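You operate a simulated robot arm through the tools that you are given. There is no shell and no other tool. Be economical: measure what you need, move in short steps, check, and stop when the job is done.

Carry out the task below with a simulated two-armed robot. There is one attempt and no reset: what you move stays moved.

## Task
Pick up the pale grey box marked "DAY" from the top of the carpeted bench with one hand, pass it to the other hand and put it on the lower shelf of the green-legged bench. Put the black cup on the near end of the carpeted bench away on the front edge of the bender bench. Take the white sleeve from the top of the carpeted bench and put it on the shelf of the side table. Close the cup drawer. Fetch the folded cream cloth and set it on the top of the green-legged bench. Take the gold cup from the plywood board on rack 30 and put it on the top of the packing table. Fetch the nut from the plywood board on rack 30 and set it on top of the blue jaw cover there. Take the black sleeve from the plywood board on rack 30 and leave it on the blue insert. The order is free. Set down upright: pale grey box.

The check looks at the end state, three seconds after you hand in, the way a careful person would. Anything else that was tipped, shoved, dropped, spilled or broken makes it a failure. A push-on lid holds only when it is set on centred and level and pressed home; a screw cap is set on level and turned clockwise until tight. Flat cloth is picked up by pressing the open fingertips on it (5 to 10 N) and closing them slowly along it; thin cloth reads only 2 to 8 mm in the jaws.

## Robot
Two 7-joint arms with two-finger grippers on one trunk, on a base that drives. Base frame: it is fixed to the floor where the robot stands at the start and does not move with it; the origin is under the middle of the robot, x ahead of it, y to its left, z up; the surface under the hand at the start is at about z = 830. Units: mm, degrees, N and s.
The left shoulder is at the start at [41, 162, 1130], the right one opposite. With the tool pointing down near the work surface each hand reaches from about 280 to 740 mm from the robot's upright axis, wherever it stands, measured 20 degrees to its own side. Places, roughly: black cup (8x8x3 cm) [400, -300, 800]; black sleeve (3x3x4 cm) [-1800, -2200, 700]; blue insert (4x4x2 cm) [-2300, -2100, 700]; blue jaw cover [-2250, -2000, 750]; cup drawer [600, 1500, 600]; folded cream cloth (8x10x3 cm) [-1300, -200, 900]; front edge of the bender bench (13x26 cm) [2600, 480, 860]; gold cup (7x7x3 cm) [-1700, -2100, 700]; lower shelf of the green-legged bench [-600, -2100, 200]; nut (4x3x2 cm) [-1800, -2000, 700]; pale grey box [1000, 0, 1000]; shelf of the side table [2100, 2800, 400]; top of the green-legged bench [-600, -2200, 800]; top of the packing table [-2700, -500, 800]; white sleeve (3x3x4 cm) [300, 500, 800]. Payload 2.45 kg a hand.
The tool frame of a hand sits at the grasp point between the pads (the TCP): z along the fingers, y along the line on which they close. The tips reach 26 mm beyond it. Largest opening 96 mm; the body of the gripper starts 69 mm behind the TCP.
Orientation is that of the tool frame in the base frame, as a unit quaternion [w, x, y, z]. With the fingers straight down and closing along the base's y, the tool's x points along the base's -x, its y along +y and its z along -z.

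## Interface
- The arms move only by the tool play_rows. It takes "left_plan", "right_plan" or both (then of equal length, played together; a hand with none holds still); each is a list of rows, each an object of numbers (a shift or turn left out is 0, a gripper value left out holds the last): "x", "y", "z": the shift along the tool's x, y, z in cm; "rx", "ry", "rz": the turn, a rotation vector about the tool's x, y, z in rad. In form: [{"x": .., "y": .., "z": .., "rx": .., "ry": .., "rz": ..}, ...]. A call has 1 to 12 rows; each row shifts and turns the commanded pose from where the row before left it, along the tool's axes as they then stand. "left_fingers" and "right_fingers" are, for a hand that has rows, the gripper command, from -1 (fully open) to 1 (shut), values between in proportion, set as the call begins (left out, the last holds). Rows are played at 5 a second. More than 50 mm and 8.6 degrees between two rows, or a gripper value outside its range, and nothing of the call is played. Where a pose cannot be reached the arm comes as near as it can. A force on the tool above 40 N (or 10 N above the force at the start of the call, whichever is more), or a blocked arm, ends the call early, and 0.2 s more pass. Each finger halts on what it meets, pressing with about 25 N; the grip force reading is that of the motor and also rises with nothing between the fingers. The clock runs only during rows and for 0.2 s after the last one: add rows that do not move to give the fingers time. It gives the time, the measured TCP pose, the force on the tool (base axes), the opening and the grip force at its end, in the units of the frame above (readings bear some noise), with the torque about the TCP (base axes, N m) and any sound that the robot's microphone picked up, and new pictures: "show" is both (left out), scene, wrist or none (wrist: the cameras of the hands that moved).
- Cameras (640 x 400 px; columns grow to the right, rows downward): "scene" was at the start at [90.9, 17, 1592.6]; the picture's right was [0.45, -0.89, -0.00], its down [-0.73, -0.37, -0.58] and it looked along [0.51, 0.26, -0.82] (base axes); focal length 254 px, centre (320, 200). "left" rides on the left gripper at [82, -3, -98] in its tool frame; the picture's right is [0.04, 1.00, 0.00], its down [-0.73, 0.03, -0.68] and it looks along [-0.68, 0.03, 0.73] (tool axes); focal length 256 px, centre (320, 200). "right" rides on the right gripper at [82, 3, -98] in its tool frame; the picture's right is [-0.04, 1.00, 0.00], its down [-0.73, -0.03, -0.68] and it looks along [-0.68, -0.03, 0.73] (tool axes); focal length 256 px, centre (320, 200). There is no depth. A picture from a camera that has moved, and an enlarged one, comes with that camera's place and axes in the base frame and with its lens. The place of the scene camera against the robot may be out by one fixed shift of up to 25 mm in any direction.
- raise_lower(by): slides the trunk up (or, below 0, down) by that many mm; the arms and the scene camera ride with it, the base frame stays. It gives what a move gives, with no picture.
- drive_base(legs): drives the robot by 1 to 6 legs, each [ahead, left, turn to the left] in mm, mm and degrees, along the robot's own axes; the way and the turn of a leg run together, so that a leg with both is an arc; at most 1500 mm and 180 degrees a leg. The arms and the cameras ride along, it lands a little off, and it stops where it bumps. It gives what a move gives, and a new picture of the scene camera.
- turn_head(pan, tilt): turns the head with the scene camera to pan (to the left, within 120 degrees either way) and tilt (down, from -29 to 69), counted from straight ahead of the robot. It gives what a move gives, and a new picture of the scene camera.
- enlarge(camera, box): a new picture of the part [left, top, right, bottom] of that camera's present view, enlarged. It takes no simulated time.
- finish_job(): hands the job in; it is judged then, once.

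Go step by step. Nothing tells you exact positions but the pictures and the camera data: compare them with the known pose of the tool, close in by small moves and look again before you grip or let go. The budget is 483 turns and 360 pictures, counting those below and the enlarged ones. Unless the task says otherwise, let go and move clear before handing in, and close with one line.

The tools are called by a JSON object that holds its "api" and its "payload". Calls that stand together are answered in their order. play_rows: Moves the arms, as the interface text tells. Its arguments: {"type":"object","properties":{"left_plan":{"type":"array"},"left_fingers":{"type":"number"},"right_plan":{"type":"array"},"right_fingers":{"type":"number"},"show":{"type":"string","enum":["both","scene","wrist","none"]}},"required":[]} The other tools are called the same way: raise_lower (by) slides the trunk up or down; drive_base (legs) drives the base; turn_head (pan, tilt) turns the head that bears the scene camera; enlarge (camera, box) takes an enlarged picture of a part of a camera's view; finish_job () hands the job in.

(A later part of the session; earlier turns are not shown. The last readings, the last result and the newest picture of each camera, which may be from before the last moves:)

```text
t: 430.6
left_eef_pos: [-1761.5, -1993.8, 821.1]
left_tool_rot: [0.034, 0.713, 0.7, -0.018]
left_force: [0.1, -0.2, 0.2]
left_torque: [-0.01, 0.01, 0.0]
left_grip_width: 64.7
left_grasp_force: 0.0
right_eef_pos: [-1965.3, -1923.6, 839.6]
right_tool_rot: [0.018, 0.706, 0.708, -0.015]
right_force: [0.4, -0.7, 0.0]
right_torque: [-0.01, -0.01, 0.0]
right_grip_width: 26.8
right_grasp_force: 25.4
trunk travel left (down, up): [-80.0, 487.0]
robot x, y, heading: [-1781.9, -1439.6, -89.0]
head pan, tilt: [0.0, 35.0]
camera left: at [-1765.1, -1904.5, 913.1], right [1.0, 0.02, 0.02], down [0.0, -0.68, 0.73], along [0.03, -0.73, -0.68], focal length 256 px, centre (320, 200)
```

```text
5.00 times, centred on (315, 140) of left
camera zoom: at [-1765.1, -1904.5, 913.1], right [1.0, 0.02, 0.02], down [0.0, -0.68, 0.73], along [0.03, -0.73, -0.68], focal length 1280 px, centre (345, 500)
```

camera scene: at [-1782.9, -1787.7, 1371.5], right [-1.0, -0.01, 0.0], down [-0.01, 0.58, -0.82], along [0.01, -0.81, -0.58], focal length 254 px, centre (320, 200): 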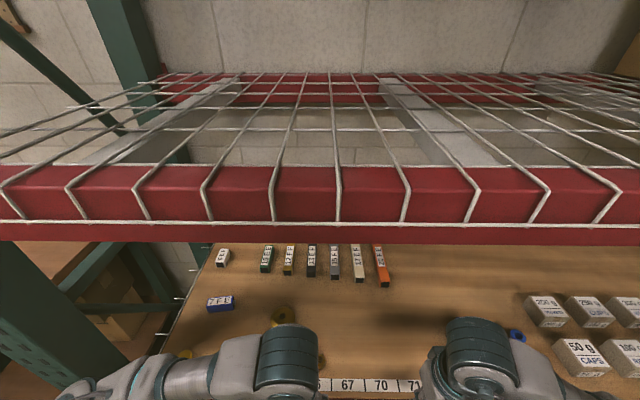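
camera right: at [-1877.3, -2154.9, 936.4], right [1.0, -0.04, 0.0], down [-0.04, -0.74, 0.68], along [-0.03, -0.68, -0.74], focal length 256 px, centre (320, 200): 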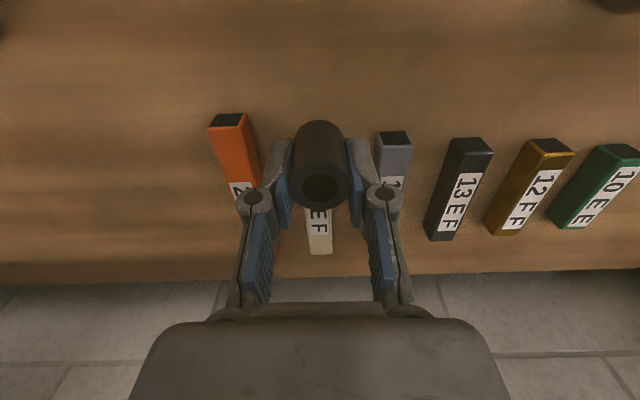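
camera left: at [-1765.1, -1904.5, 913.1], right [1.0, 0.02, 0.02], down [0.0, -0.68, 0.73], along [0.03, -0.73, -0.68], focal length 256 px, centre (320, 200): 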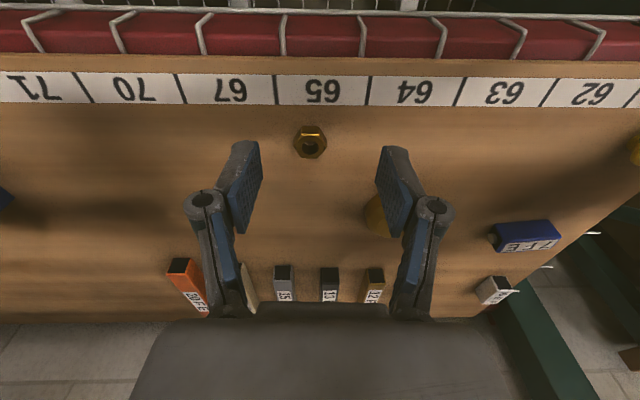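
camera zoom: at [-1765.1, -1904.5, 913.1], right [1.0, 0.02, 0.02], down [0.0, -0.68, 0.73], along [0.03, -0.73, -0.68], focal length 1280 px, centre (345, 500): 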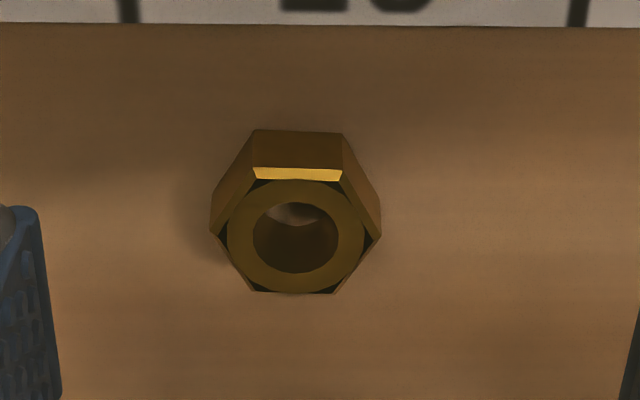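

The nut lies flat with flats front/back and vertices sideways. I'll level the left tool, centre it and yaw 30° to grip across flats.

{"api": "play_rows", "payload": {"left_plan": [{"ry": 0.074, "rx": 0.022}, {"x": -2.5, "y": -0.3}, {"x": -2.5, "y": -0.3}, {"rz": -0.13}, {"rz": -0.13}, {"rz": -0.13}, {"rz": -0.133}, {"z": 3}, {"z": 2}, {}, {}], "show": "wrist"}}

```text
t: 433.0
left_eef_pos: [-1766.1, -2042.5, 771.7]
left_tool_rot: [0.0, 0.509, 0.861, 0.0]
left_force: [0.2, 0.2, 0.4]
left_torque: [-0.01, 0.02, 0.0]
left_grip_width: 64.9
left_grasp_force: 0.0
right_eef_pos: [-1965.5, -1923.6, 837.7]
right_tool_rot: [0.018, 0.706, 0.708, -0.015]
right_force: [-0.6, 0.1, -0.3]
right_torque: [0.01, -0.01, 0.01]
right_grip_width: 26.5
right_grasp_force: 25.2
trunk travel left (down, up): [-80.0, 487.0]
robot x, y, heading: [-1778.1, -1440.7, -89.2]
head pan, tilt: [0.0, 35.0]
camera left: at [-1809.7, -1972.6, 870.3], right [0.86, 0.52, 0.0], down [0.38, -0.63, 0.68], along [0.35, -0.58, -0.73], focal length 256 px, centre (320, 200)
```

left: 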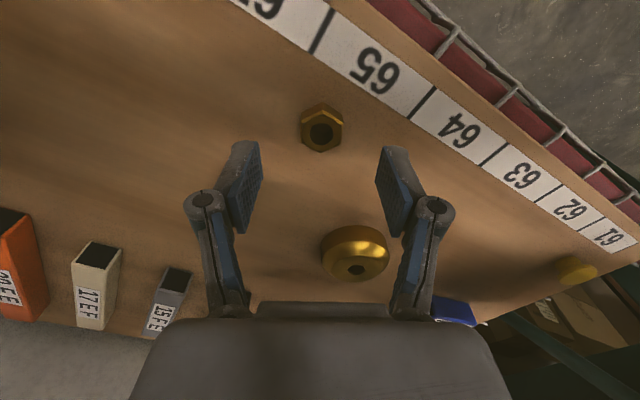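

Exactly aligned. Narrowing and descending.

{"api": "play_rows", "payload": {"left_plan": [{"z": 1.5}, {"z": 0.8}, {"z": 0.4}, {"z": 0.3}, {"z": 0.3}, {}], "left_fingers": -0.1, "show": "wrist"}}

```text
t: 434.4
left_eef_pos: [-1767.2, -2042.5, 738.8]
left_tool_rot: [0.001, 0.508, 0.861, 0.001]
left_force: [-0.2, -0.5, -0.1]
left_torque: [0.0, 0.04, 0.01]
left_grip_width: 52.7
left_grasp_force: 0.0
right_eef_pos: [-1964.9, -1924.3, 838.6]
right_tool_rot: [0.017, 0.706, 0.708, -0.016]
right_force: [-0.1, -0.3, -0.8]
right_torque: [0.03, -0.02, -0.01]
right_grip_width: 26.5
right_grasp_force: 25.2
trunk travel left (down, up): [-80.0, 487.0]
robot x, y, heading: [-1776.8, -1439.4, -89.1]
head pan, tilt: [0.0, 35.0]
camera left: at [-1809.7, -1972.6, 837.7], right [0.86, 0.52, 0.0], down [0.38, -0.63, 0.68], along [0.35, -0.58, -0.73], focal length 256 px, centre (320, 200)
```

left: 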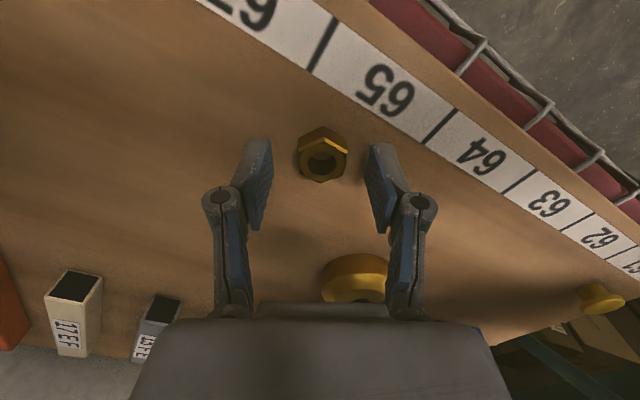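

{"api": "play_rows", "payload": {"left_plan": [{"z": 0.3}, {"z": 0.3}, {"z": 0.3}, {}], "show": "none"}}

```text
t: 435.4
left_eef_pos: [-1766.8, -2044.6, 731.3]
left_tool_rot: [0.001, 0.508, 0.861, 0.001]
left_force: [0.1, 0.1, 2.0]
left_torque: [-0.03, 0.08, 0.02]
left_grip_width: 53.3
left_grasp_force: 0.2
right_eef_pos: [-1965.9, -1922.7, 838.8]
right_tool_rot: [0.018, 0.706, 0.708, -0.015]
right_force: [0.6, 0.7, -0.7]
right_torque: [-0.03, 0.02, 0.0]
right_grip_width: 26.8
right_grasp_force: 25.0
trunk travel left (down, up): [-80.0, 487.0]
robot x, y, heading: [-1775.5, -1444.0, -89.0]
head pan, tilt: [0.0, 35.0]
```

{"api": "play_rows", "payload": {"left_plan": [{"z": -0.5}, {}], "show": "none"}}

{"api": "play_rows", "payload": {"left_plan": [{}, {}, {}, {}], "left_fingers": 1, "show": "wrist"}}

```text
t: 436.0
left_eef_pos: [-1768.5, -2042.6, 737.1]
left_tool_rot: [0.001, 0.508, 0.861, 0.0]
left_force: [-0.6, 0.5, 0.2]
left_torque: [0.02, 0.03, 0.0]
left_grip_width: 52.9
left_grasp_force: 0.1
right_eef_pos: [-1964.9, -1923.3, 838.5]
right_tool_rot: [0.017, 0.706, 0.708, -0.015]
right_force: [0.3, 0.7, 0.5]
right_torque: [0.05, -0.03, -0.02]
right_grip_width: 26.6
right_grasp_force: 24.6
trunk travel left (down, up): [-80.0, 487.0]
robot x, y, heading: [-1780.6, -1441.9, -89.1]
head pan, tilt: [0.0, 35.0]
```

```text
t: 437.0
left_eef_pos: [-1768.2, -2044.1, 737.4]
left_tool_rot: [0.0, 0.508, 0.861, 0.001]
left_force: [-0.7, -0.1, 0.7]
left_torque: [0.03, 0.02, -0.01]
left_grip_width: 26.5
left_grasp_force: 25.1
right_eef_pos: [-1963.9, -1922.7, 839.1]
right_tool_rot: [0.018, 0.705, 0.708, -0.016]
right_force: [0.2, -0.3, -0.5]
right_torque: [-0.01, 0.03, -0.02]
right_grip_width: 26.6
right_grasp_force: 25.3
trunk travel left (down, up): [-80.0, 487.0]
robot x, y, heading: [-1775.9, -1442.1, -89.4]
head pan, tilt: [0.0, 35.0]
camera left: at [-1810.4, -1973.2, 834.8], right [0.86, 0.52, 0.0], down [0.38, -0.63, 0.68], along [0.35, -0.58, -0.73], focal length 256 px, centre (320, 200)
```

left: 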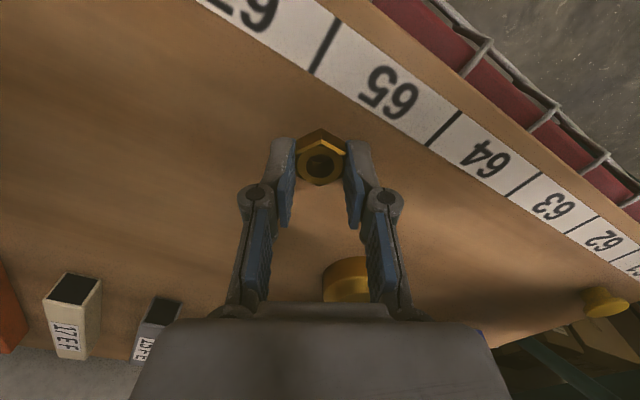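

The nut is gripped. Lift, pull back, and strafe right toward the jaw cover and insert.

{"api": "play_rows", "payload": {"left_plan": [{"z": -2}, {"z": -4}, {"z": -4}, {"x": 3, "y": 1.8}, {"x": 3, "y": 1.8}, {"x": 3, "y": 1.8}, {"x": 3, "y": 1.8}, {}], "show": "none"}}

{"api": "drive_base", "payload": {"legs": [[0, -430, 0]]}}

{"api": "play_rows", "payload": {"right_plan": [{}, {}, {}, {}, {}, {}, {}, {}, {}, {}, {}, {}], "show": "none"}}

{"api": "play_rows", "payload": {"right_plan": [{}, {}, {}, {}, {}, {}, {}, {}, {}], "left_plan": [{}, {}, {}, {}, {}, {}, {}, {}, {}], "show": "both"}}

```text
t: 438.8
left_eef_pos: [-1763.9, -1902.3, 836.2]
left_tool_rot: [0.001, 0.508, 0.861, 0.001]
left_force: [-0.4, 0.3, 0.0]
left_torque: [0.03, -0.01, -0.02]
left_grip_width: 26.4
left_grasp_force: 24.7
right_eef_pos: [-1964.8, -1923.9, 839.0]
right_tool_rot: [0.018, 0.706, 0.708, -0.014]
right_force: [0.2, 0.6, -0.3]
right_torque: [-0.02, 0.01, 0.03]
right_grip_width: 26.8
right_grasp_force: 25.2
trunk travel left (down, up): [-80.0, 487.0]
robot x, y, heading: [-1776.3, -1439.2, -89.1]
head pan, tilt: [0.0, 35.0]
```

```text
t: 441.4
left_eef_pos: [-2179.4, -1910.8, 836.8]
left_tool_rot: [-0.004, 0.505, 0.863, -0.002]
left_force: [-0.1, -0.6, -0.4]
left_torque: [0.02, 0.03, 0.02]
left_grip_width: 26.3
left_grasp_force: 25.4
right_eef_pos: [-2382.0, -1931.7, 841.0]
right_tool_rot: [0.016, 0.703, 0.711, -0.018]
right_force: [1.0, 1.2, -0.8]
right_torque: [-0.05, 0.04, -0.03]
right_grip_width: 27.0
right_grasp_force: 24.8
trunk travel left (down, up): [-80.0, 487.0]
robot x, y, heading: [-2201.7, -1448.3, -88.8]
head pan, tilt: [0.0, 35.0]
camera scene: at [-2196.4, -1794.4, 1371.7], right [-1.0, -0.02, 0.01], down [-0.02, 0.58, -0.82], along [0.01, -0.82, -0.58], focal length 254 px, centre (320, 200)
```

scene: 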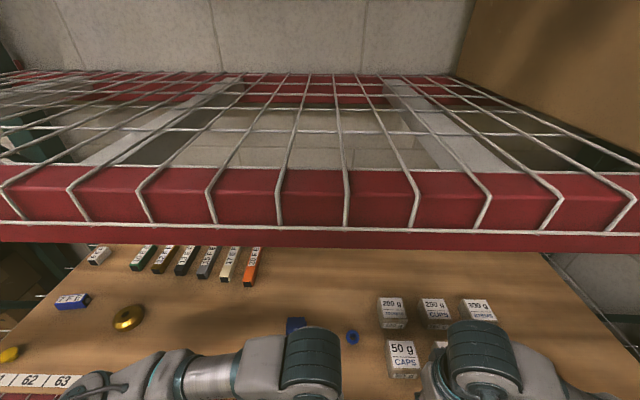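

```text
t: 444.0
left_eef_pos: [-2186.4, -1905.2, 839.0]
left_tool_rot: [0.001, 0.506, 0.863, -0.001]
left_force: [0.4, -0.2, -0.3]
left_torque: [-0.02, -0.01, 0.01]
left_grip_width: 26.1
left_grasp_force: 25.2
right_eef_pos: [-2388.0, -1926.8, 841.3]
right_tool_rot: [0.02, 0.703, 0.71, -0.017]
right_force: [-0.7, -0.1, -1.0]
right_torque: [0.01, -0.01, -0.03]
right_grip_width: 26.5
right_grasp_force: 25.2
trunk travel left (down, up): [-80.0, 487.0]
robot x, y, heading: [-2202.5, -1450.3, -88.5]
head pan, tilt: [0.0, 35.0]
```

```text
t: 446.0
left_eef_pos: [-2186.5, -1906.5, 838.7]
left_tool_rot: [0.002, 0.505, 0.863, -0.002]
left_force: [-1.0, -0.9, -0.5]
left_torque: [0.01, 0.02, -0.02]
left_grip_width: 26.1
left_grasp_force: 24.6
right_eef_pos: [-2388.1, -1928.1, 841.4]
right_tool_rot: [0.019, 0.703, 0.711, -0.017]
right_force: [0.1, -1.0, -0.5]
right_torque: [-0.03, -0.01, -0.02]
right_grip_width: 26.7
right_grasp_force: 25.0
trunk travel left (down, up): [-80.0, 487.0]
robot x, y, heading: [-2204.0, -1447.9, -88.5]
head pan, tilt: [0.0, 35.0]
camera scene: at [-2208.3, -1794.7, 1371.7], right [-1.0, -0.02, 0.0], down [-0.01, 0.58, -0.82], along [0.02, -0.82, -0.58], focal length 254 px, centre (320, 200)
camera right: at [-2386.8, -1841.7, 935.1], right [1.0, -0.03, 0.01], down [-0.02, -0.7, 0.72], along [-0.02, -0.72, -0.7], focal length 256 px, centre (320, 200)
camera left: at [-2228.9, -1835.7, 936.5], right [0.85, 0.52, 0.0], down [0.38, -0.62, 0.68], along [0.36, -0.58, -0.73], focal length 256 px, centre (320, 200)
```

scene: 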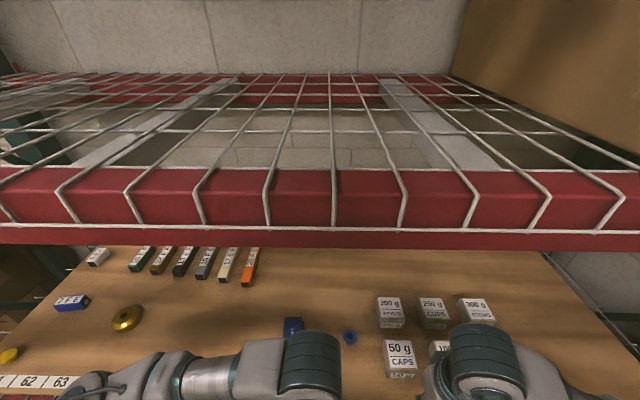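
right: 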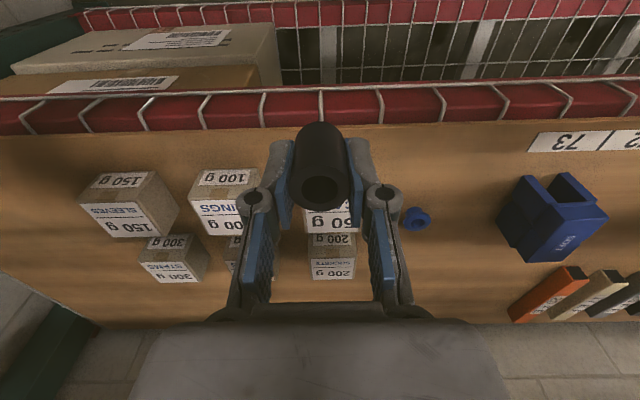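
left: 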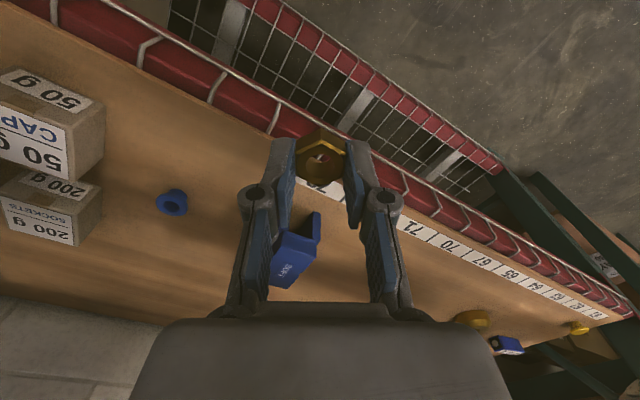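

The insert is at about [-2264, -2118]. I'll level the right tool and bring the sleeve over it.

{"api": "play_rows", "payload": {"right_plan": [{"ry": 0.051}, {"x": -3.1, "y": 2.5}, {"x": -3.1, "y": 2.5}, {"x": -3.1, "y": 2.5}, {"x": -3.1, "y": 2.5}, {"x": -3, "y": 2.4}, {}, {}], "show": "wrist"}}

```text
t: 447.8
left_eef_pos: [-2186.4, -1906.7, 838.7]
left_tool_rot: [0.001, 0.505, 0.863, -0.002]
left_force: [-0.2, 0.1, -1.0]
left_torque: [-0.01, 0.01, 0.0]
left_grip_width: 25.9
left_grasp_force: 25.1
right_eef_pos: [-2260.7, -2081.8, 842.1]
right_tool_rot: [0.001, 0.704, 0.71, -0.001]
right_force: [-1.1, 0.4, -0.7]
right_torque: [0.0, 0.0, 0.01]
right_grip_width: 26.8
right_grasp_force: 25.2
trunk travel left (down, up): [-80.0, 487.0]
robot x, y, heading: [-2202.9, -1450.6, -88.8]
head pan, tilt: [0.0, 35.0]
camera right: at [-2259.8, -1999.7, 939.2], right [1.0, -0.03, 0.0], down [-0.02, -0.73, 0.68], along [-0.02, -0.68, -0.73], focal length 256 px, centre (320, 200)
```

right: 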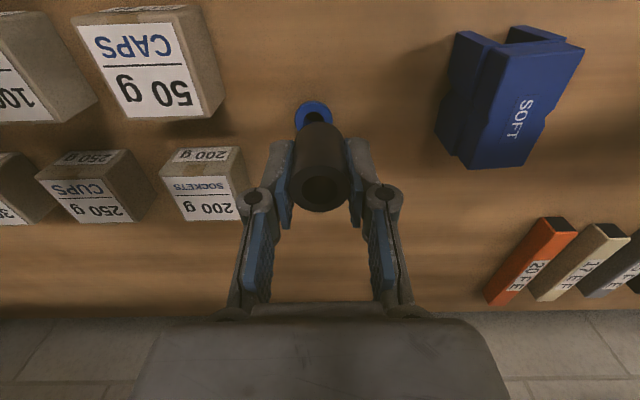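

{"api": "enlarge", "payload": {"camera": "right", "box": [260, 80, 380, 220]}}

{"api": "enlarge", "payload": {"camera": "left", "box": [110, 150, 330, 310]}}

```text
2.86 times, centred on (320, 150) of right
camera zoom: at [-2259.8, -1999.7, 939.2], right [1.0, -0.03, 0.0], down [-0.02, -0.73, 0.68], along [-0.02, -0.68, -0.73], focal length 731 px, centre (320, 343)
```

zoom: 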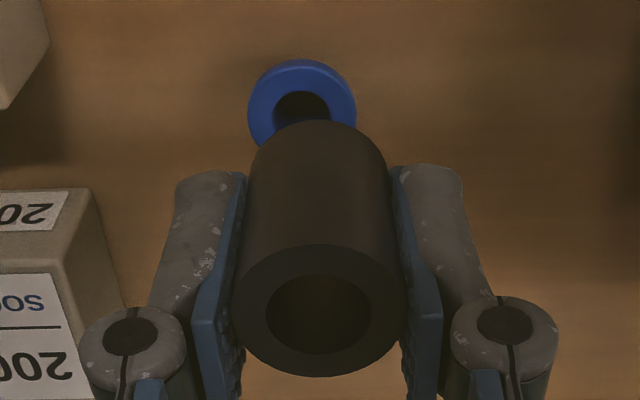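

```text
2.50 times, centred on (220, 230) of left
camera zoom: at [-2228.4, -1835.8, 936.5], right [0.85, 0.52, 0.0], down [0.38, -0.62, 0.68], along [0.36, -0.58, -0.73], focal length 640 px, centre (570, 125)
```

zoom: 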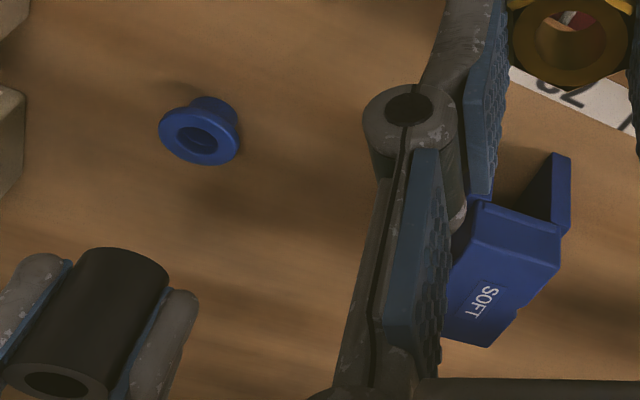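

The insert is a flanged bush with its flange on top, centred at about [-2268, -2109]. Moving the sleeve over it and lowering.

{"api": "play_rows", "payload": {"right_plan": [{"x": -2.6, "y": -0.65}, {"z": 3}, {"z": 2.5}, {"z": 1}, {}, {}], "show": "none"}}

{"api": "enlarge", "payload": {"camera": "left", "box": [110, 130, 330, 310]}}

{"api": "enlarge", "payload": {"camera": "right", "box": [260, 60, 380, 220]}}

```text
t: 449.2
left_eef_pos: [-2185.7, -1906.0, 839.1]
left_tool_rot: [0.001, 0.506, 0.863, -0.002]
left_force: [0.3, 0.0, 0.3]
left_torque: [-0.02, 0.0, -0.01]
left_grip_width: 26.3
left_grasp_force: 24.6
right_eef_pos: [-2268.1, -2106.3, 776.8]
right_tool_rot: [0.001, 0.704, 0.711, 0.001]
right_force: [0.8, 0.2, -0.8]
right_torque: [0.01, -0.02, -0.03]
right_grip_width: 26.4
right_grasp_force: 25.2
trunk travel left (down, up): [-80.0, 487.0]
robot x, y, heading: [-2205.4, -1447.5, -88.6]
head pan, tilt: [0.0, 35.0]
```

```text
2.22 times, centred on (220, 220) of left
camera zoom: at [-2228.2, -1835.7, 936.6], right [0.85, 0.52, 0.0], down [0.38, -0.62, 0.68], along [0.36, -0.58, -0.73], focal length 569 px, centre (542, 156)
```

zoom: 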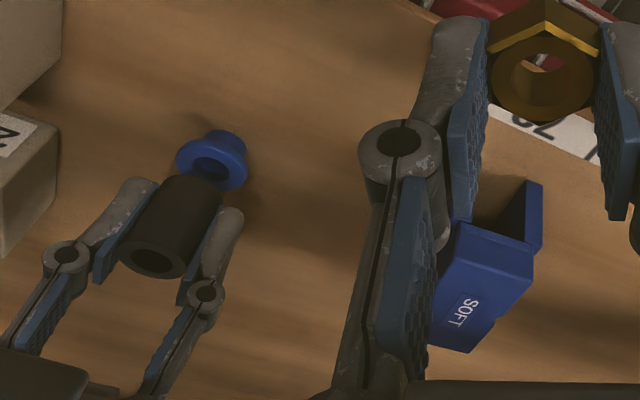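

```text
2.50 times, centred on (320, 140) of right
camera zoom: at [-2266.5, -2025.2, 874.3], right [1.0, -0.03, 0.0], down [-0.02, -0.73, 0.68], along [-0.02, -0.68, -0.73], focal length 640 px, centre (320, 350)
```

zoom: 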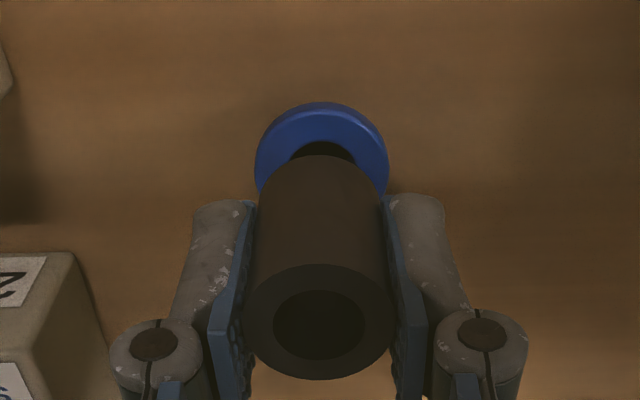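

Alignment looks right in both directions. Lowering slowly until it touches.

{"api": "play_rows", "payload": {"right_plan": [{"z": 0.6}, {"z": 0.5}, {"z": 0.3}, {"z": 0.3}, {"z": 0.3}, {"z": 0.3}, {}], "show": "none"}}

```text
t: 450.8
left_eef_pos: [-2187.2, -1904.8, 840.2]
left_tool_rot: [0.002, 0.505, 0.863, -0.003]
left_force: [0.6, 0.5, -0.4]
left_torque: [0.0, -0.01, 0.0]
left_grip_width: 26.1
left_grasp_force: 24.4
right_eef_pos: [-2268.3, -2106.4, 757.1]
right_tool_rot: [0.004, 0.703, 0.711, -0.001]
right_force: [-2.1, -2.3, 22.8]
right_torque: [0.06, 0.04, -0.03]
right_grip_width: 26.4
right_grasp_force: 24.5
trunk travel left (down, up): [-80.0, 487.0]
robot x, y, heading: [-2204.7, -1446.2, -88.9]
head pan, tilt: [0.0, 35.0]
```

Contact on the flange. Easing off and opening gently.

{"api": "play_rows", "payload": {"right_plan": [{"z": -0.25}, {}, {}], "show": "none"}}

{"api": "play_rows", "payload": {"right_plan": [{}, {}, {}], "right_fingers": 0.05, "show": "none"}}

{"api": "enlarge", "payload": {"camera": "left", "box": [110, 130, 330, 310]}}

```text
t: 451.6
left_eef_pos: [-2185.1, -1905.3, 839.9]
left_tool_rot: [0.002, 0.506, 0.863, -0.004]
left_force: [0.5, -0.5, 0.5]
left_torque: [0.01, 0.03, 0.01]
left_grip_width: 26.6
left_grasp_force: 25.3
right_eef_pos: [-2267.7, -2105.8, 756.8]
right_tool_rot: [0.002, 0.703, 0.711, -0.001]
right_force: [-0.3, -1.3, 20.3]
right_torque: [0.05, -0.07, 0.02]
right_grip_width: 26.4
right_grasp_force: 24.8
trunk travel left (down, up): [-80.0, 487.0]
robot x, y, heading: [-2200.6, -1447.2, -88.6]
head pan, tilt: [0.0, 35.0]
```

```text
t: 452.4
left_eef_pos: [-2185.7, -1906.0, 839.5]
left_tool_rot: [0.002, 0.505, 0.863, -0.003]
left_force: [-0.7, 0.1, -0.3]
left_torque: [0.0, 0.01, 0.03]
left_grip_width: 26.2
left_grasp_force: 25.1
right_eef_pos: [-2268.2, -2107.4, 754.6]
right_tool_rot: [0.001, 0.703, 0.711, 0.001]
right_force: [0.2, -0.6, 0.0]
right_torque: [0.0, -0.04, 0.02]
right_grip_width: 45.8
right_grasp_force: 0.0
trunk travel left (down, up): [-80.0, 487.0]
robot x, y, heading: [-2206.5, -1448.5, -88.9]
head pan, tilt: [0.0, 35.0]
```

```text
2.22 times, centred on (220, 220) of left
camera zoom: at [-2228.3, -1836.0, 936.4], right [0.85, 0.52, 0.0], down [0.38, -0.62, 0.68], along [0.36, -0.58, -0.73], focal length 569 px, centre (542, 156)
```

zoom: 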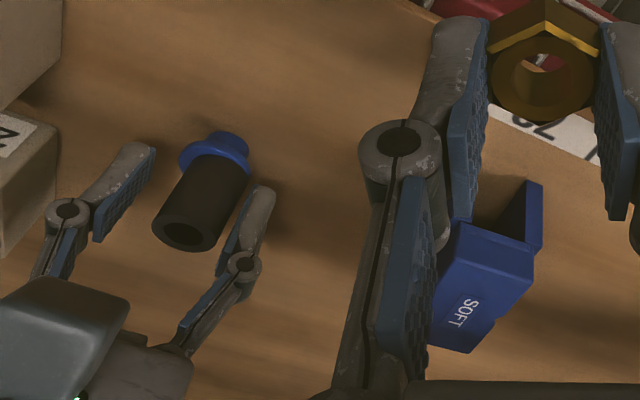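

The sleeve stands centred on the insert. Raising the right hand straight up.

{"api": "play_rows", "payload": {"right_plan": [{"z": -2}, {"z": -2}, {"z": -2}, {}], "show": "none"}}

{"api": "play_rows", "payload": {"right_plan": [{"z": -1}, {"x": 4}, {"x": 4}, {"x": 4}, {"x": 4, "y": -2}, {"x": 3, "y": -3}, {"y": -4}, {}], "show": "none"}}

{"api": "enlarge", "payload": {"camera": "left", "box": [110, 130, 330, 310]}}

```text
t: 453.4
left_eef_pos: [-2185.8, -1907.8, 838.8]
left_tool_rot: [0.0, 0.506, 0.863, -0.002]
left_force: [-0.5, 0.6, 0.1]
left_torque: [0.0, 0.0, 0.0]
left_grip_width: 26.3
left_grasp_force: 25.1
right_eef_pos: [-2268.7, -2108.4, 815.8]
right_tool_rot: [0.001, 0.703, 0.711, 0.001]
right_force: [0.7, -0.4, -0.4]
right_torque: [-0.01, -0.02, 0.02]
right_grip_width: 45.6
right_grasp_force: 0.1
trunk travel left (down, up): [-80.0, 487.0]
robot x, y, heading: [-2206.6, -1448.5, -88.7]
head pan, tilt: [0.0, 35.0]
```

```text
t: 455.2
left_eef_pos: [-2186.4, -1906.5, 838.5]
left_tool_rot: [0.001, 0.505, 0.863, -0.002]
left_force: [-0.3, -0.3, -0.1]
left_torque: [0.01, 0.0, -0.02]
left_grip_width: 26.2
left_grasp_force: 25.3
right_eef_pos: [-2361.0, -1917.0, 824.7]
right_tool_rot: [0.003, 0.704, 0.71, 0.0]
right_force: [-0.1, 1.2, 0.7]
right_torque: [0.01, 0.03, 0.0]
right_grip_width: 45.7
right_grasp_force: 0.1
trunk travel left (down, up): [-80.0, 487.0]
robot x, y, heading: [-2201.6, -1444.8, -88.8]
head pan, tilt: [0.0, 35.0]
```

```text
2.22 times, centred on (220, 220) of left
camera zoom: at [-2228.6, -1835.9, 936.5], right [0.85, 0.52, 0.0], down [0.38, -0.62, 0.68], along [0.36, -0.58, -0.73], focal length 569 px, centre (542, 156)
```

zoom: 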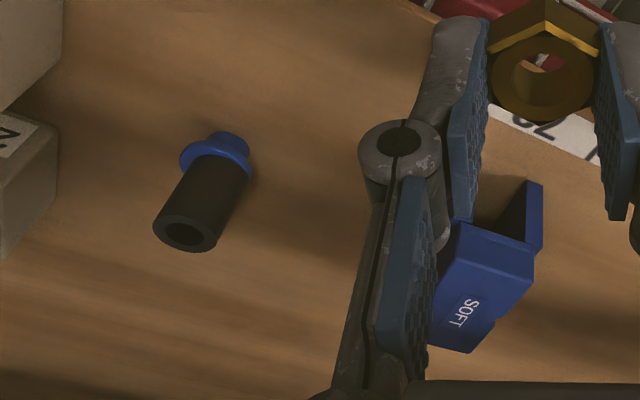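

The sleeve is settled on the insert. Now for the jaw cover: I'll un-yaw the left hand and shift it sideways to see the cover unobstructed.

{"api": "play_rows", "payload": {"left_plan": [{"rz": 0.13}, {"rz": 0.13}, {"rz": 0.13}, {"rz": 0.133}, {"y": -3.5}, {"y": -3.5}, {}, {}], "show": "wrist"}}

{"api": "enlarge", "payload": {"camera": "left", "box": [400, 130, 560, 290]}}

```text
t: 457.0
left_eef_pos: [-2256.2, -1907.0, 838.3]
left_tool_rot: [0.001, 0.712, 0.703, -0.002]
left_force: [0.9, -0.3, 0.6]
left_torque: [0.0, 0.0, 0.03]
left_grip_width: 26.1
left_grasp_force: 25.0
right_eef_pos: [-2359.2, -1915.7, 826.0]
right_tool_rot: [0.001, 0.704, 0.71, 0.0]
right_force: [0.1, -1.3, 0.7]
right_torque: [0.0, 0.03, -0.01]
right_grip_width: 45.6
right_grasp_force: 0.0
trunk travel left (down, up): [-80.0, 487.0]
robot x, y, heading: [-2205.9, -1450.6, -88.5]
head pan, tilt: [0.0, 35.0]
camera left: at [-2257.8, -1824.9, 936.0], right [1.0, 0.03, 0.0], down [0.02, -0.73, 0.68], along [0.02, -0.68, -0.73], focal length 256 px, centre (320, 200)
```

left: 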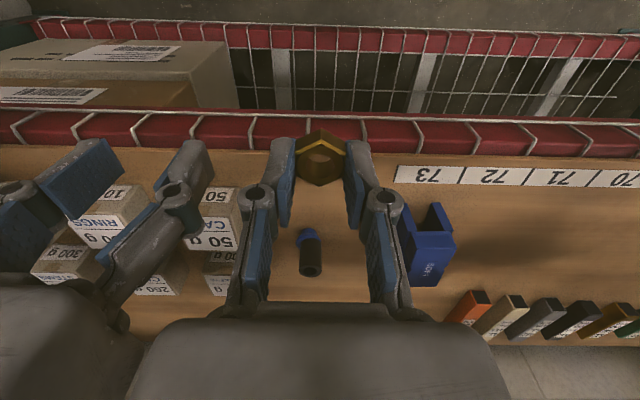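

```text
2.50 times, centred on (480, 210) of left
camera zoom: at [-2257.8, -1824.9, 936.0], right [1.0, 0.03, 0.0], down [0.02, -0.73, 0.68], along [0.02, -0.68, -0.73], focal length 640 px, centre (-80, 175)
```

zoom: 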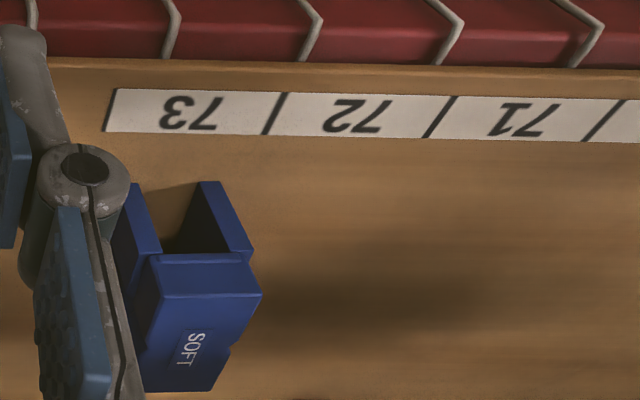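

The cover is an inverted U with a flat top labelled SOFT, centred at about [-2117, -2093] at z ≈ 766. I'll bring the nut above it.

{"api": "play_rows", "payload": {"left_plan": [{"z": -1.5, "y": 3.5}, {"y": 3.5}, {"y": 3.5}, {"y": 3.4}, {"x": -3.7}, {"x": -3.7}, {"x": -3.7}, {"x": -3.7}, {"x": -3.7}, {}, {}], "show": "wrist"}}

{"api": "enlarge", "payload": {"camera": "left", "box": [240, 60, 400, 220]}}

```text
t: 459.4
left_eef_pos: [-2119.4, -2092.3, 856.6]
left_tool_rot: [0.003, 0.711, 0.703, -0.001]
left_force: [0.9, 0.3, -0.8]
left_torque: [0.01, 0.0, 0.0]
left_grip_width: 26.3
left_grasp_force: 25.0
right_eef_pos: [-2361.3, -1916.3, 826.1]
right_tool_rot: [0.002, 0.703, 0.711, 0.001]
right_force: [0.1, -0.3, -0.5]
right_torque: [0.02, 0.0, -0.01]
right_grip_width: 45.6
right_grasp_force: 0.0
trunk travel left (down, up): [-80.0, 487.0]
robot x, y, heading: [-2208.3, -1448.6, -88.8]
head pan, tilt: [0.0, 35.0]
camera left: at [-2121.2, -2009.7, 953.3], right [1.0, 0.03, 0.0], down [0.02, -0.73, 0.68], along [0.02, -0.68, -0.73], focal length 256 px, centre (320, 200)
```

left: 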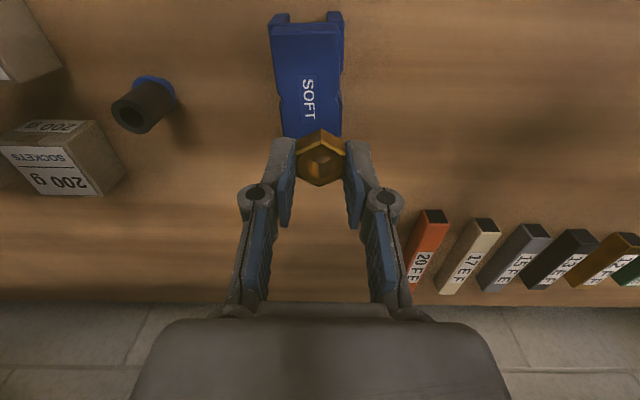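

```text
2.50 times, centred on (320, 140) of left
camera zoom: at [-2121.2, -2009.7, 953.3], right [1.0, 0.03, 0.0], down [0.02, -0.73, 0.68], along [0.02, -0.68, -0.73], focal length 640 px, centre (320, 350)
```

zoom: 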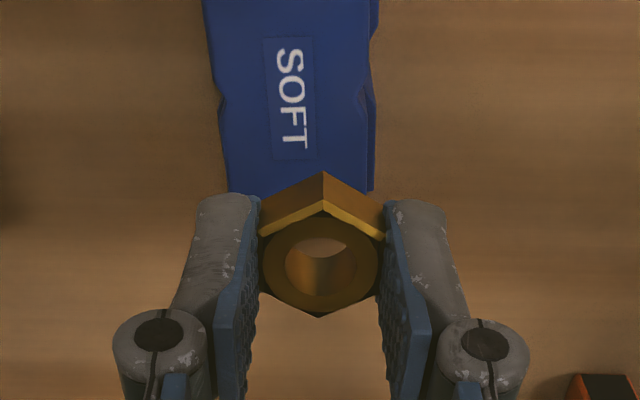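

{"api": "play_rows", "payload": {"left_plan": [{"x": 0.9, "y": -0.5}, {"z": 1.5}, {"z": 1.5}, {"z": 0.5}, {}], "show": "none"}}

{"api": "enlarge", "payload": {"camera": "left", "box": [240, 40, 400, 200]}}

```text
t: 460.6
left_eef_pos: [-2123.9, -2082.5, 819.6]
left_tool_rot: [0.002, 0.711, 0.703, -0.001]
left_force: [-0.6, -0.7, -0.2]
left_torque: [0.0, 0.02, 0.01]
left_grip_width: 26.4
left_grasp_force: 25.2
right_eef_pos: [-2361.4, -1916.5, 825.5]
right_tool_rot: [0.002, 0.703, 0.711, 0.0]
right_force: [-1.2, -0.1, 0.4]
right_torque: [-0.02, 0.0, 0.01]
right_grip_width: 45.7
right_grasp_force: 0.0
trunk travel left (down, up): [-80.0, 487.0]
robot x, y, heading: [-2204.6, -1444.9, -88.9]
head pan, tilt: [0.0, 35.0]
```

```text
2.50 times, centred on (320, 120) of left
camera zoom: at [-2126.0, -1999.4, 917.0], right [1.0, 0.03, 0.0], down [0.02, -0.73, 0.68], along [0.02, -0.68, -0.73], focal length 640 px, centre (320, 400)
```

zoom: 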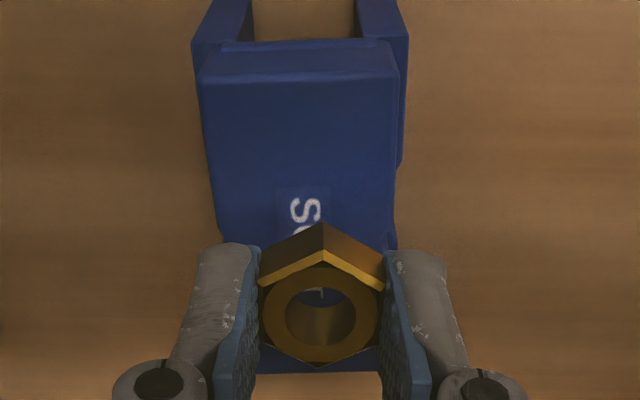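

{"api": "play_rows", "payload": {"left_plan": [{"x": -0.5, "z": 0.3}, {"z": 0.4}, {"z": 0.3}, {"z": 0.3}, {"z": 0.3}, {"z": 0.3}, {}], "show": "none"}}

```text
t: 462.2
left_eef_pos: [-2124.6, -2087.9, 805.3]
left_tool_rot: [0.003, 0.711, 0.703, -0.003]
left_force: [0.6, -5.0, 20.2]
left_torque: [0.09, -0.03, 0.01]
left_grip_width: 26.2
left_grasp_force: 25.4
right_eef_pos: [-2360.4, -1916.6, 827.4]
right_tool_rot: [0.002, 0.704, 0.711, 0.0]
right_force: [-0.2, -0.1, -0.6]
right_torque: [-0.02, 0.01, 0.03]
right_grip_width: 45.4
right_grasp_force: 0.1
trunk travel left (down, up): [-80.0, 487.0]
robot x, y, heading: [-2201.6, -1447.1, -88.9]
head pan, tilt: [0.0, 35.0]
```

Contact at 805. Easing off and opening slightly.

{"api": "play_rows", "payload": {"left_plan": [{"z": -0.25}, {}, {}], "show": "none"}}

{"api": "play_rows", "payload": {"left_plan": [{}, {}, {}], "left_fingers": 0.15, "show": "none"}}

{"api": "play_rows", "payload": {"left_plan": [{"z": -1.5}, {"z": -2}, {"z": -1.5}, {}, {}], "show": "wrist"}}

```text
t: 463.0
left_eef_pos: [-2125.3, -2087.7, 803.5]
left_tool_rot: [0.002, 0.711, 0.703, -0.001]
left_force: [-0.1, -3.4, 15.1]
left_torque: [-0.03, 0.03, 0.02]
left_grip_width: 26.4
left_grasp_force: 25.2
right_eef_pos: [-2359.9, -1915.6, 825.7]
right_tool_rot: [0.003, 0.703, 0.711, 0.001]
right_force: [0.4, 0.1, -0.1]
right_torque: [-0.01, -0.05, 0.0]
right_grip_width: 45.4
right_grasp_force: 0.0
trunk travel left (down, up): [-80.0, 487.0]
robot x, y, heading: [-2203.3, -1451.1, -88.7]
head pan, tilt: [0.0, 35.0]
```

```text
t: 463.8
left_eef_pos: [-2124.7, -2088.7, 803.2]
left_tool_rot: [0.002, 0.711, 0.703, 0.0]
left_force: [0.7, -0.7, -0.4]
left_torque: [-0.01, -0.01, 0.04]
left_grip_width: 40.6
left_grasp_force: 0.0
right_eef_pos: [-2360.2, -1915.7, 826.2]
right_tool_rot: [0.002, 0.703, 0.711, 0.001]
right_force: [-1.0, -0.1, 0.8]
right_torque: [0.02, -0.03, 0.03]
right_grip_width: 45.6
right_grasp_force: 0.1
trunk travel left (down, up): [-80.0, 487.0]
robot x, y, heading: [-2203.7, -1449.9, -89.0]
head pan, tilt: [0.0, 35.0]
```

```text
t: 465.0
left_eef_pos: [-2125.1, -2087.9, 854.7]
left_tool_rot: [0.002, 0.712, 0.702, -0.002]
left_force: [0.7, -0.1, 0.4]
left_torque: [-0.01, -0.01, 0.03]
left_grip_width: 40.8
left_grasp_force: 0.0
right_eef_pos: [-2361.0, -1916.6, 825.8]
right_tool_rot: [0.002, 0.703, 0.711, 0.001]
right_force: [-0.5, 0.6, -0.9]
right_torque: [0.0, -0.01, -0.01]
right_grip_width: 45.4
right_grasp_force: 0.0
trunk travel left (down, up): [-80.0, 487.0]
robot x, y, heading: [-2205.5, -1449.7, -88.7]
head pan, tilt: [0.0, 35.0]
camera left: at [-2127.1, -2005.2, 951.2], right [1.0, 0.03, 0.0], down [0.02, -0.73, 0.68], along [0.02, -0.68, -0.73], focal length 256 px, centre (320, 200)
```

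left: 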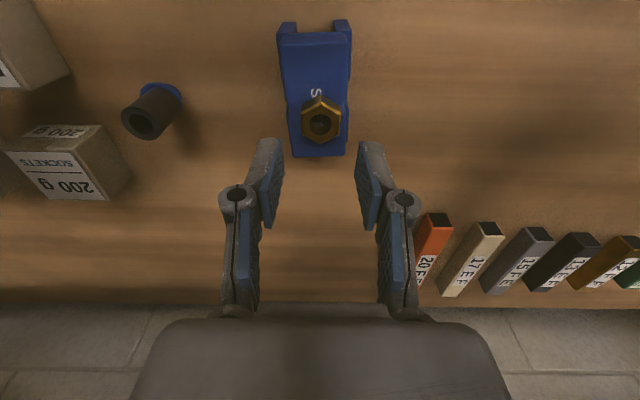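

The nut sits on the blue jaw cover. Retract the left hand and move left for the gold cup.

{"api": "play_rows", "payload": {"left_plan": [{"x": 4}, {"x": 4}, {"x": 4}, {"x": 4}, {"x": 3}, {}], "left_fingers": -1, "show": "none"}}

{"api": "drive_base", "payload": {"legs": [[0, 500, 0], [30, 0, -1]]}}

{"api": "play_rows", "payload": {"left_plan": [{}, {}, {}, {}, {}, {}, {}, {}, {}, {}, {}, {}], "show": "none"}}

{"api": "play_rows", "payload": {"left_plan": [{}, {}, {}, {}, {}, {}, {}, {}], "show": "wrist"}}

```text
t: 466.4
left_eef_pos: [-2124.7, -1897.9, 853.3]
left_tool_rot: [0.001, 0.712, 0.703, -0.002]
left_force: [-0.9, 0.8, -0.7]
left_torque: [0.01, -0.03, -0.04]
left_grip_width: 96.3
left_grasp_force: 0.1
right_eef_pos: [-2359.7, -1916.3, 826.1]
right_tool_rot: [0.001, 0.703, 0.711, 0.002]
right_force: [0.3, -0.3, -0.7]
right_torque: [-0.02, 0.02, 0.0]
right_grip_width: 45.6
right_grasp_force: 0.1
trunk travel left (down, up): [-80.0, 487.0]
robot x, y, heading: [-2203.5, -1448.0, -88.8]
head pan, tilt: [0.0, 35.0]
```

```text
t: 469.8
left_eef_pos: [-1629.5, -1918.0, 851.6]
left_tool_rot: [0.001, 0.716, 0.698, -0.002]
left_force: [-0.1, 0.3, 0.6]
left_torque: [0.07, 0.04, 0.01]
left_grip_width: 95.9
left_grasp_force: 0.0
right_eef_pos: [-1865.2, -1934.0, 826.5]
right_tool_rot: [-0.001, 0.708, 0.707, 0.0]
right_force: [0.3, -0.9, -0.3]
right_torque: [0.04, 0.0, 0.0]
right_grip_width: 45.8
right_grasp_force: 0.1
trunk travel left (down, up): [-80.0, 487.0]
robot x, y, heading: [-1705.6, -1469.6, -89.4]
head pan, tilt: [0.0, 35.0]
camera scene: at [-1707.9, -1813.5, 1371.7], right [-1.0, -0.01, 0.0], down [-0.01, 0.58, -0.82], along [0.0, -0.82, -0.58], focal length 254 px, centre (320, 200)
```

scene: 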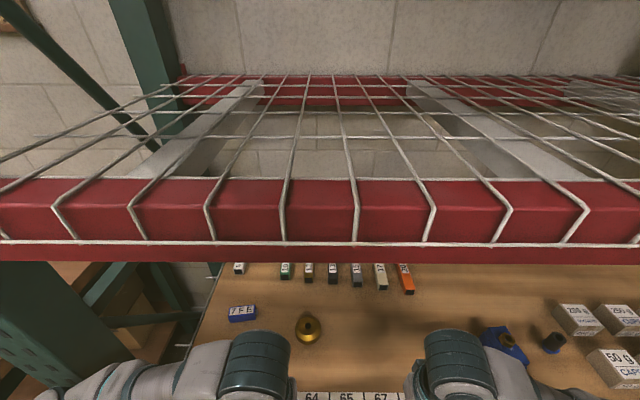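

```text
t: 472.4
left_eef_pos: [-1632.8, -1913.1, 855.0]
left_tool_rot: [0.004, 0.716, 0.698, -0.003]
left_force: [-0.2, 0.2, 0.5]
left_torque: [-0.01, 0.0, -0.01]
left_grip_width: 96.0
left_grasp_force: 0.1
right_eef_pos: [-1869.2, -1928.4, 827.3]
right_tool_rot: [0.003, 0.708, 0.706, 0.0]
right_force: [0.1, -0.1, 0.6]
right_torque: [-0.03, 0.02, 0.01]
right_grip_width: 45.5
right_grasp_force: 0.2
trunk travel left (down, up): [-80.0, 487.0]
robot x, y, heading: [-1706.0, -1469.0, -89.6]
head pan, tilt: [0.0, 35.0]
```

```text
t: 474.2
left_eef_pos: [-1633.9, -1913.2, 855.9]
left_tool_rot: [0.004, 0.716, 0.698, -0.002]
left_force: [0.1, 0.3, -0.1]
left_torque: [-0.04, -0.02, 0.01]
left_grip_width: 96.3
left_grasp_force: 0.1
right_eef_pos: [-1869.0, -1929.3, 828.7]
right_tool_rot: [0.002, 0.708, 0.706, 0.0]
right_force: [-0.6, 0.7, 0.1]
right_torque: [0.01, 0.0, 0.0]
right_grip_width: 45.5
right_grasp_force: 0.0
trunk travel left (down, up): [-80.0, 487.0]
robot x, y, heading: [-1706.9, -1469.1, -89.6]
head pan, tilt: [0.0, 35.0]
camera left: at [-1634.0, -1830.3, 952.1], right [1.0, 0.01, 0.0], down [0.01, -0.73, 0.69], along [0.01, -0.69, -0.73], focal length 256 px, centre (320, 200)
```

left: 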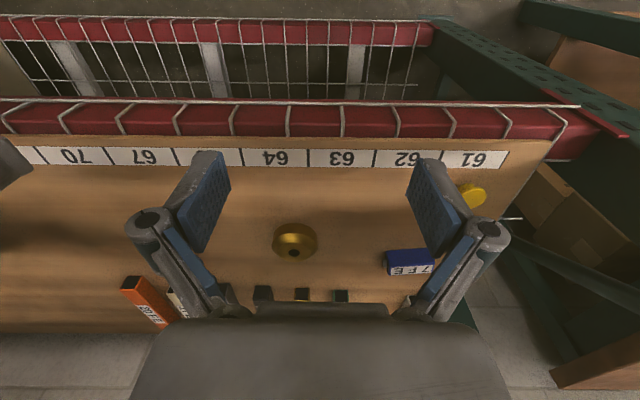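

{"api": "play_rows", "payload": {"left_plan": [{"x": -3.8, "y": -1.6}, {"x": -3.8, "y": -1.6}, {"x": -3.8}, {"x": -3.8}, {"x": -3.8, "z": 2}, {"x": -2, "z": 3}, {}, {}], "show": "wrist"}}

```text
t: 476.0
left_eef_pos: [-1669.1, -2124.3, 806.7]
left_tool_rot: [0.004, 0.716, 0.698, -0.002]
left_force: [0.0, 0.6, -0.4]
left_torque: [-0.01, -0.01, 0.04]
left_grip_width: 96.0
left_grasp_force: 0.1
right_eef_pos: [-1869.4, -1929.0, 827.9]
right_tool_rot: [0.003, 0.708, 0.706, -0.001]
right_force: [0.0, 0.0, -0.1]
right_torque: [0.01, 0.02, -0.03]
right_grip_width: 45.6
right_grasp_force: 0.0
trunk travel left (down, up): [-80.0, 487.0]
robot x, y, heading: [-1708.8, -1467.1, -89.5]
head pan, tilt: [0.0, 35.0]
camera left: at [-1671.3, -2041.5, 903.8], right [1.0, 0.01, 0.0], down [0.01, -0.73, 0.69], along [0.01, -0.69, -0.73], focal length 256 px, centre (320, 200)
```

left: 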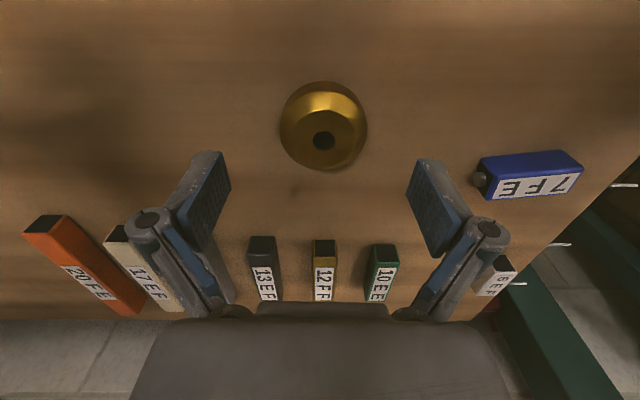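

{"api": "play_rows", "payload": {"left_plan": [{"x": -2.0, "y": 0.3}, {"z": 2.5}, {"z": 2.5}, {}], "show": "wrist"}}

```text
t: 477.0
left_eef_pos: [-1669.7, -2145.0, 756.6]
left_tool_rot: [0.004, 0.716, 0.698, -0.003]
left_force: [1.0, 0.9, 0.1]
left_torque: [-0.01, -0.03, -0.01]
left_grip_width: 96.1
left_grasp_force: 0.2
right_eef_pos: [-1868.1, -1928.4, 830.1]
right_tool_rot: [0.004, 0.709, 0.705, -0.001]
right_force: [-0.2, -0.4, 0.2]
right_torque: [-0.02, 0.0, -0.02]
right_grip_width: 45.3
right_grasp_force: 0.0
trunk travel left (down, up): [-80.0, 487.0]
robot x, y, heading: [-1707.7, -1465.6, -89.6]
head pan, tilt: [0.0, 35.0]
camera left: at [-1670.6, -2061.5, 854.3], right [1.0, 0.01, 0.0], down [0.01, -0.73, 0.69], along [0.01, -0.69, -0.73], focal length 256 px, centre (320, 200)
```

left: 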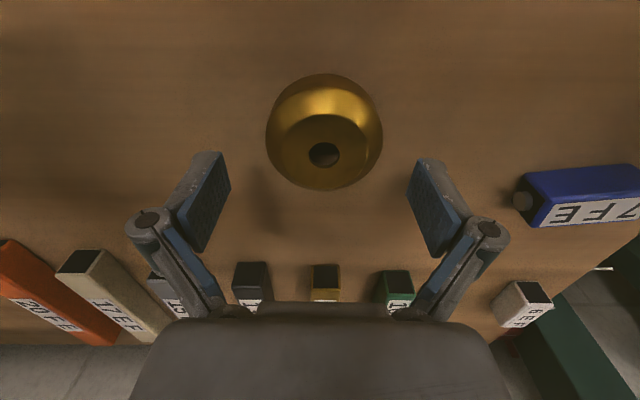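

{"api": "play_rows", "payload": {"left_plan": [{"y": 0.3, "z": 1.2}, {"z": 0.8}, {"z": 0.5}, {}], "show": "none"}}

{"api": "play_rows", "payload": {"left_plan": [{}, {}, {}, {}], "left_fingers": 1, "show": "wrist"}}

```text
t: 478.0
left_eef_pos: [-1665.9, -2143.8, 732.6]
left_tool_rot: [0.004, 0.716, 0.698, -0.003]
left_force: [0.1, -0.3, 0.2]
left_torque: [0.01, 0.01, -0.01]
left_grip_width: 95.9
left_grasp_force: 0.0
right_eef_pos: [-1869.5, -1929.2, 828.7]
right_tool_rot: [0.004, 0.708, 0.706, 0.0]
right_force: [-0.3, 0.2, 0.4]
right_torque: [-0.02, 0.02, 0.02]
right_grip_width: 45.7
right_grasp_force: 0.1
trunk travel left (down, up): [-80.0, 487.0]
robot x, y, heading: [-1704.7, -1466.4, -89.5]
head pan, tilt: [0.0, 35.0]
```

```text
t: 479.0
left_eef_pos: [-1666.2, -2144.4, 732.0]
left_tool_rot: [0.005, 0.716, 0.698, -0.004]
left_force: [-0.3, -0.3, 2.7]
left_torque: [0.01, 0.13, -0.01]
left_grip_width: 62.2
left_grasp_force: 25.1
right_eef_pos: [-1869.1, -1928.5, 829.6]
right_tool_rot: [0.004, 0.708, 0.706, -0.001]
right_force: [-0.1, 0.5, 1.4]
right_torque: [0.0, 0.04, -0.04]
right_grip_width: 45.7
right_grasp_force: 0.1
trunk travel left (down, up): [-80.0, 487.0]
robot x, y, heading: [-1707.7, -1468.6, -89.5]
head pan, tilt: [0.0, 35.0]
camera left: at [-1666.9, -2062.2, 829.3], right [1.0, 0.01, 0.0], down [0.01, -0.73, 0.69], along [0.01, -0.69, -0.73], focal length 256 px, centre (320, 200)
```

left: 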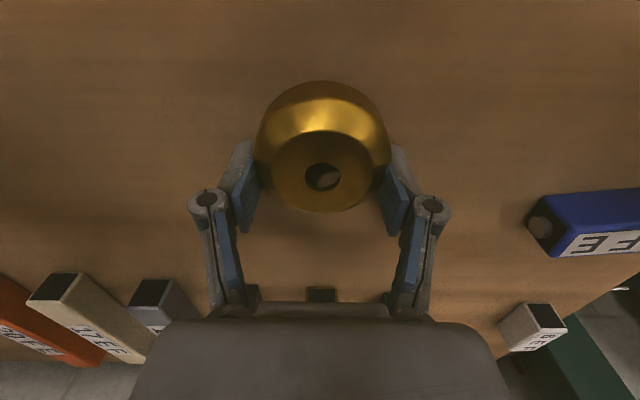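

Gripped at 62 mm. Lifting and pulling back.

{"api": "play_rows", "payload": {"left_plan": [{"z": -2}, {"z": -3}, {"z": -3}, {"x": 3}, {"x": 4}, {"x": 4}, {"x": 4}, {"x": 4}, {}], "show": "wrist"}}

```text
t: 481.0
left_eef_pos: [-1659.8, -1951.3, 809.9]
left_tool_rot: [0.004, 0.716, 0.698, -0.003]
left_force: [0.4, 0.1, -0.4]
left_torque: [0.04, -0.04, 0.02]
left_grip_width: 61.7
left_grasp_force: 25.0
right_eef_pos: [-1868.9, -1929.4, 829.6]
right_tool_rot: [0.003, 0.709, 0.705, -0.001]
right_force: [0.2, -0.5, 0.5]
right_torque: [-0.01, -0.01, -0.01]
right_grip_width: 45.4
right_grasp_force: 0.0
trunk travel left (down, up): [-80.0, 487.0]
robot x, y, heading: [-1703.8, -1466.0, -89.4]
head pan, tilt: [0.0, 35.0]
camera left: at [-1660.6, -1869.1, 906.8], right [1.0, 0.01, 0.0], down [0.01, -0.73, 0.69], along [0.01, -0.69, -0.73], focal length 256 px, centre (320, 200)
```

left: 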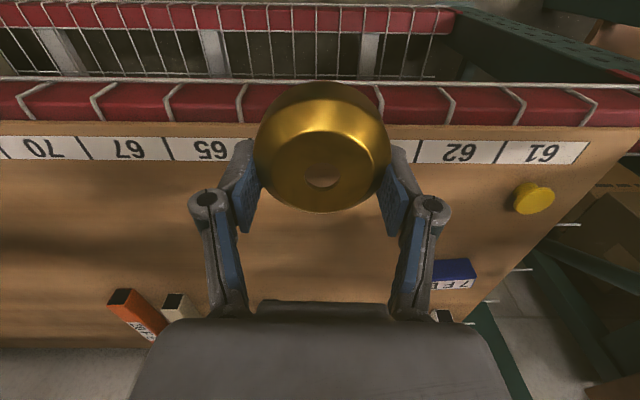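

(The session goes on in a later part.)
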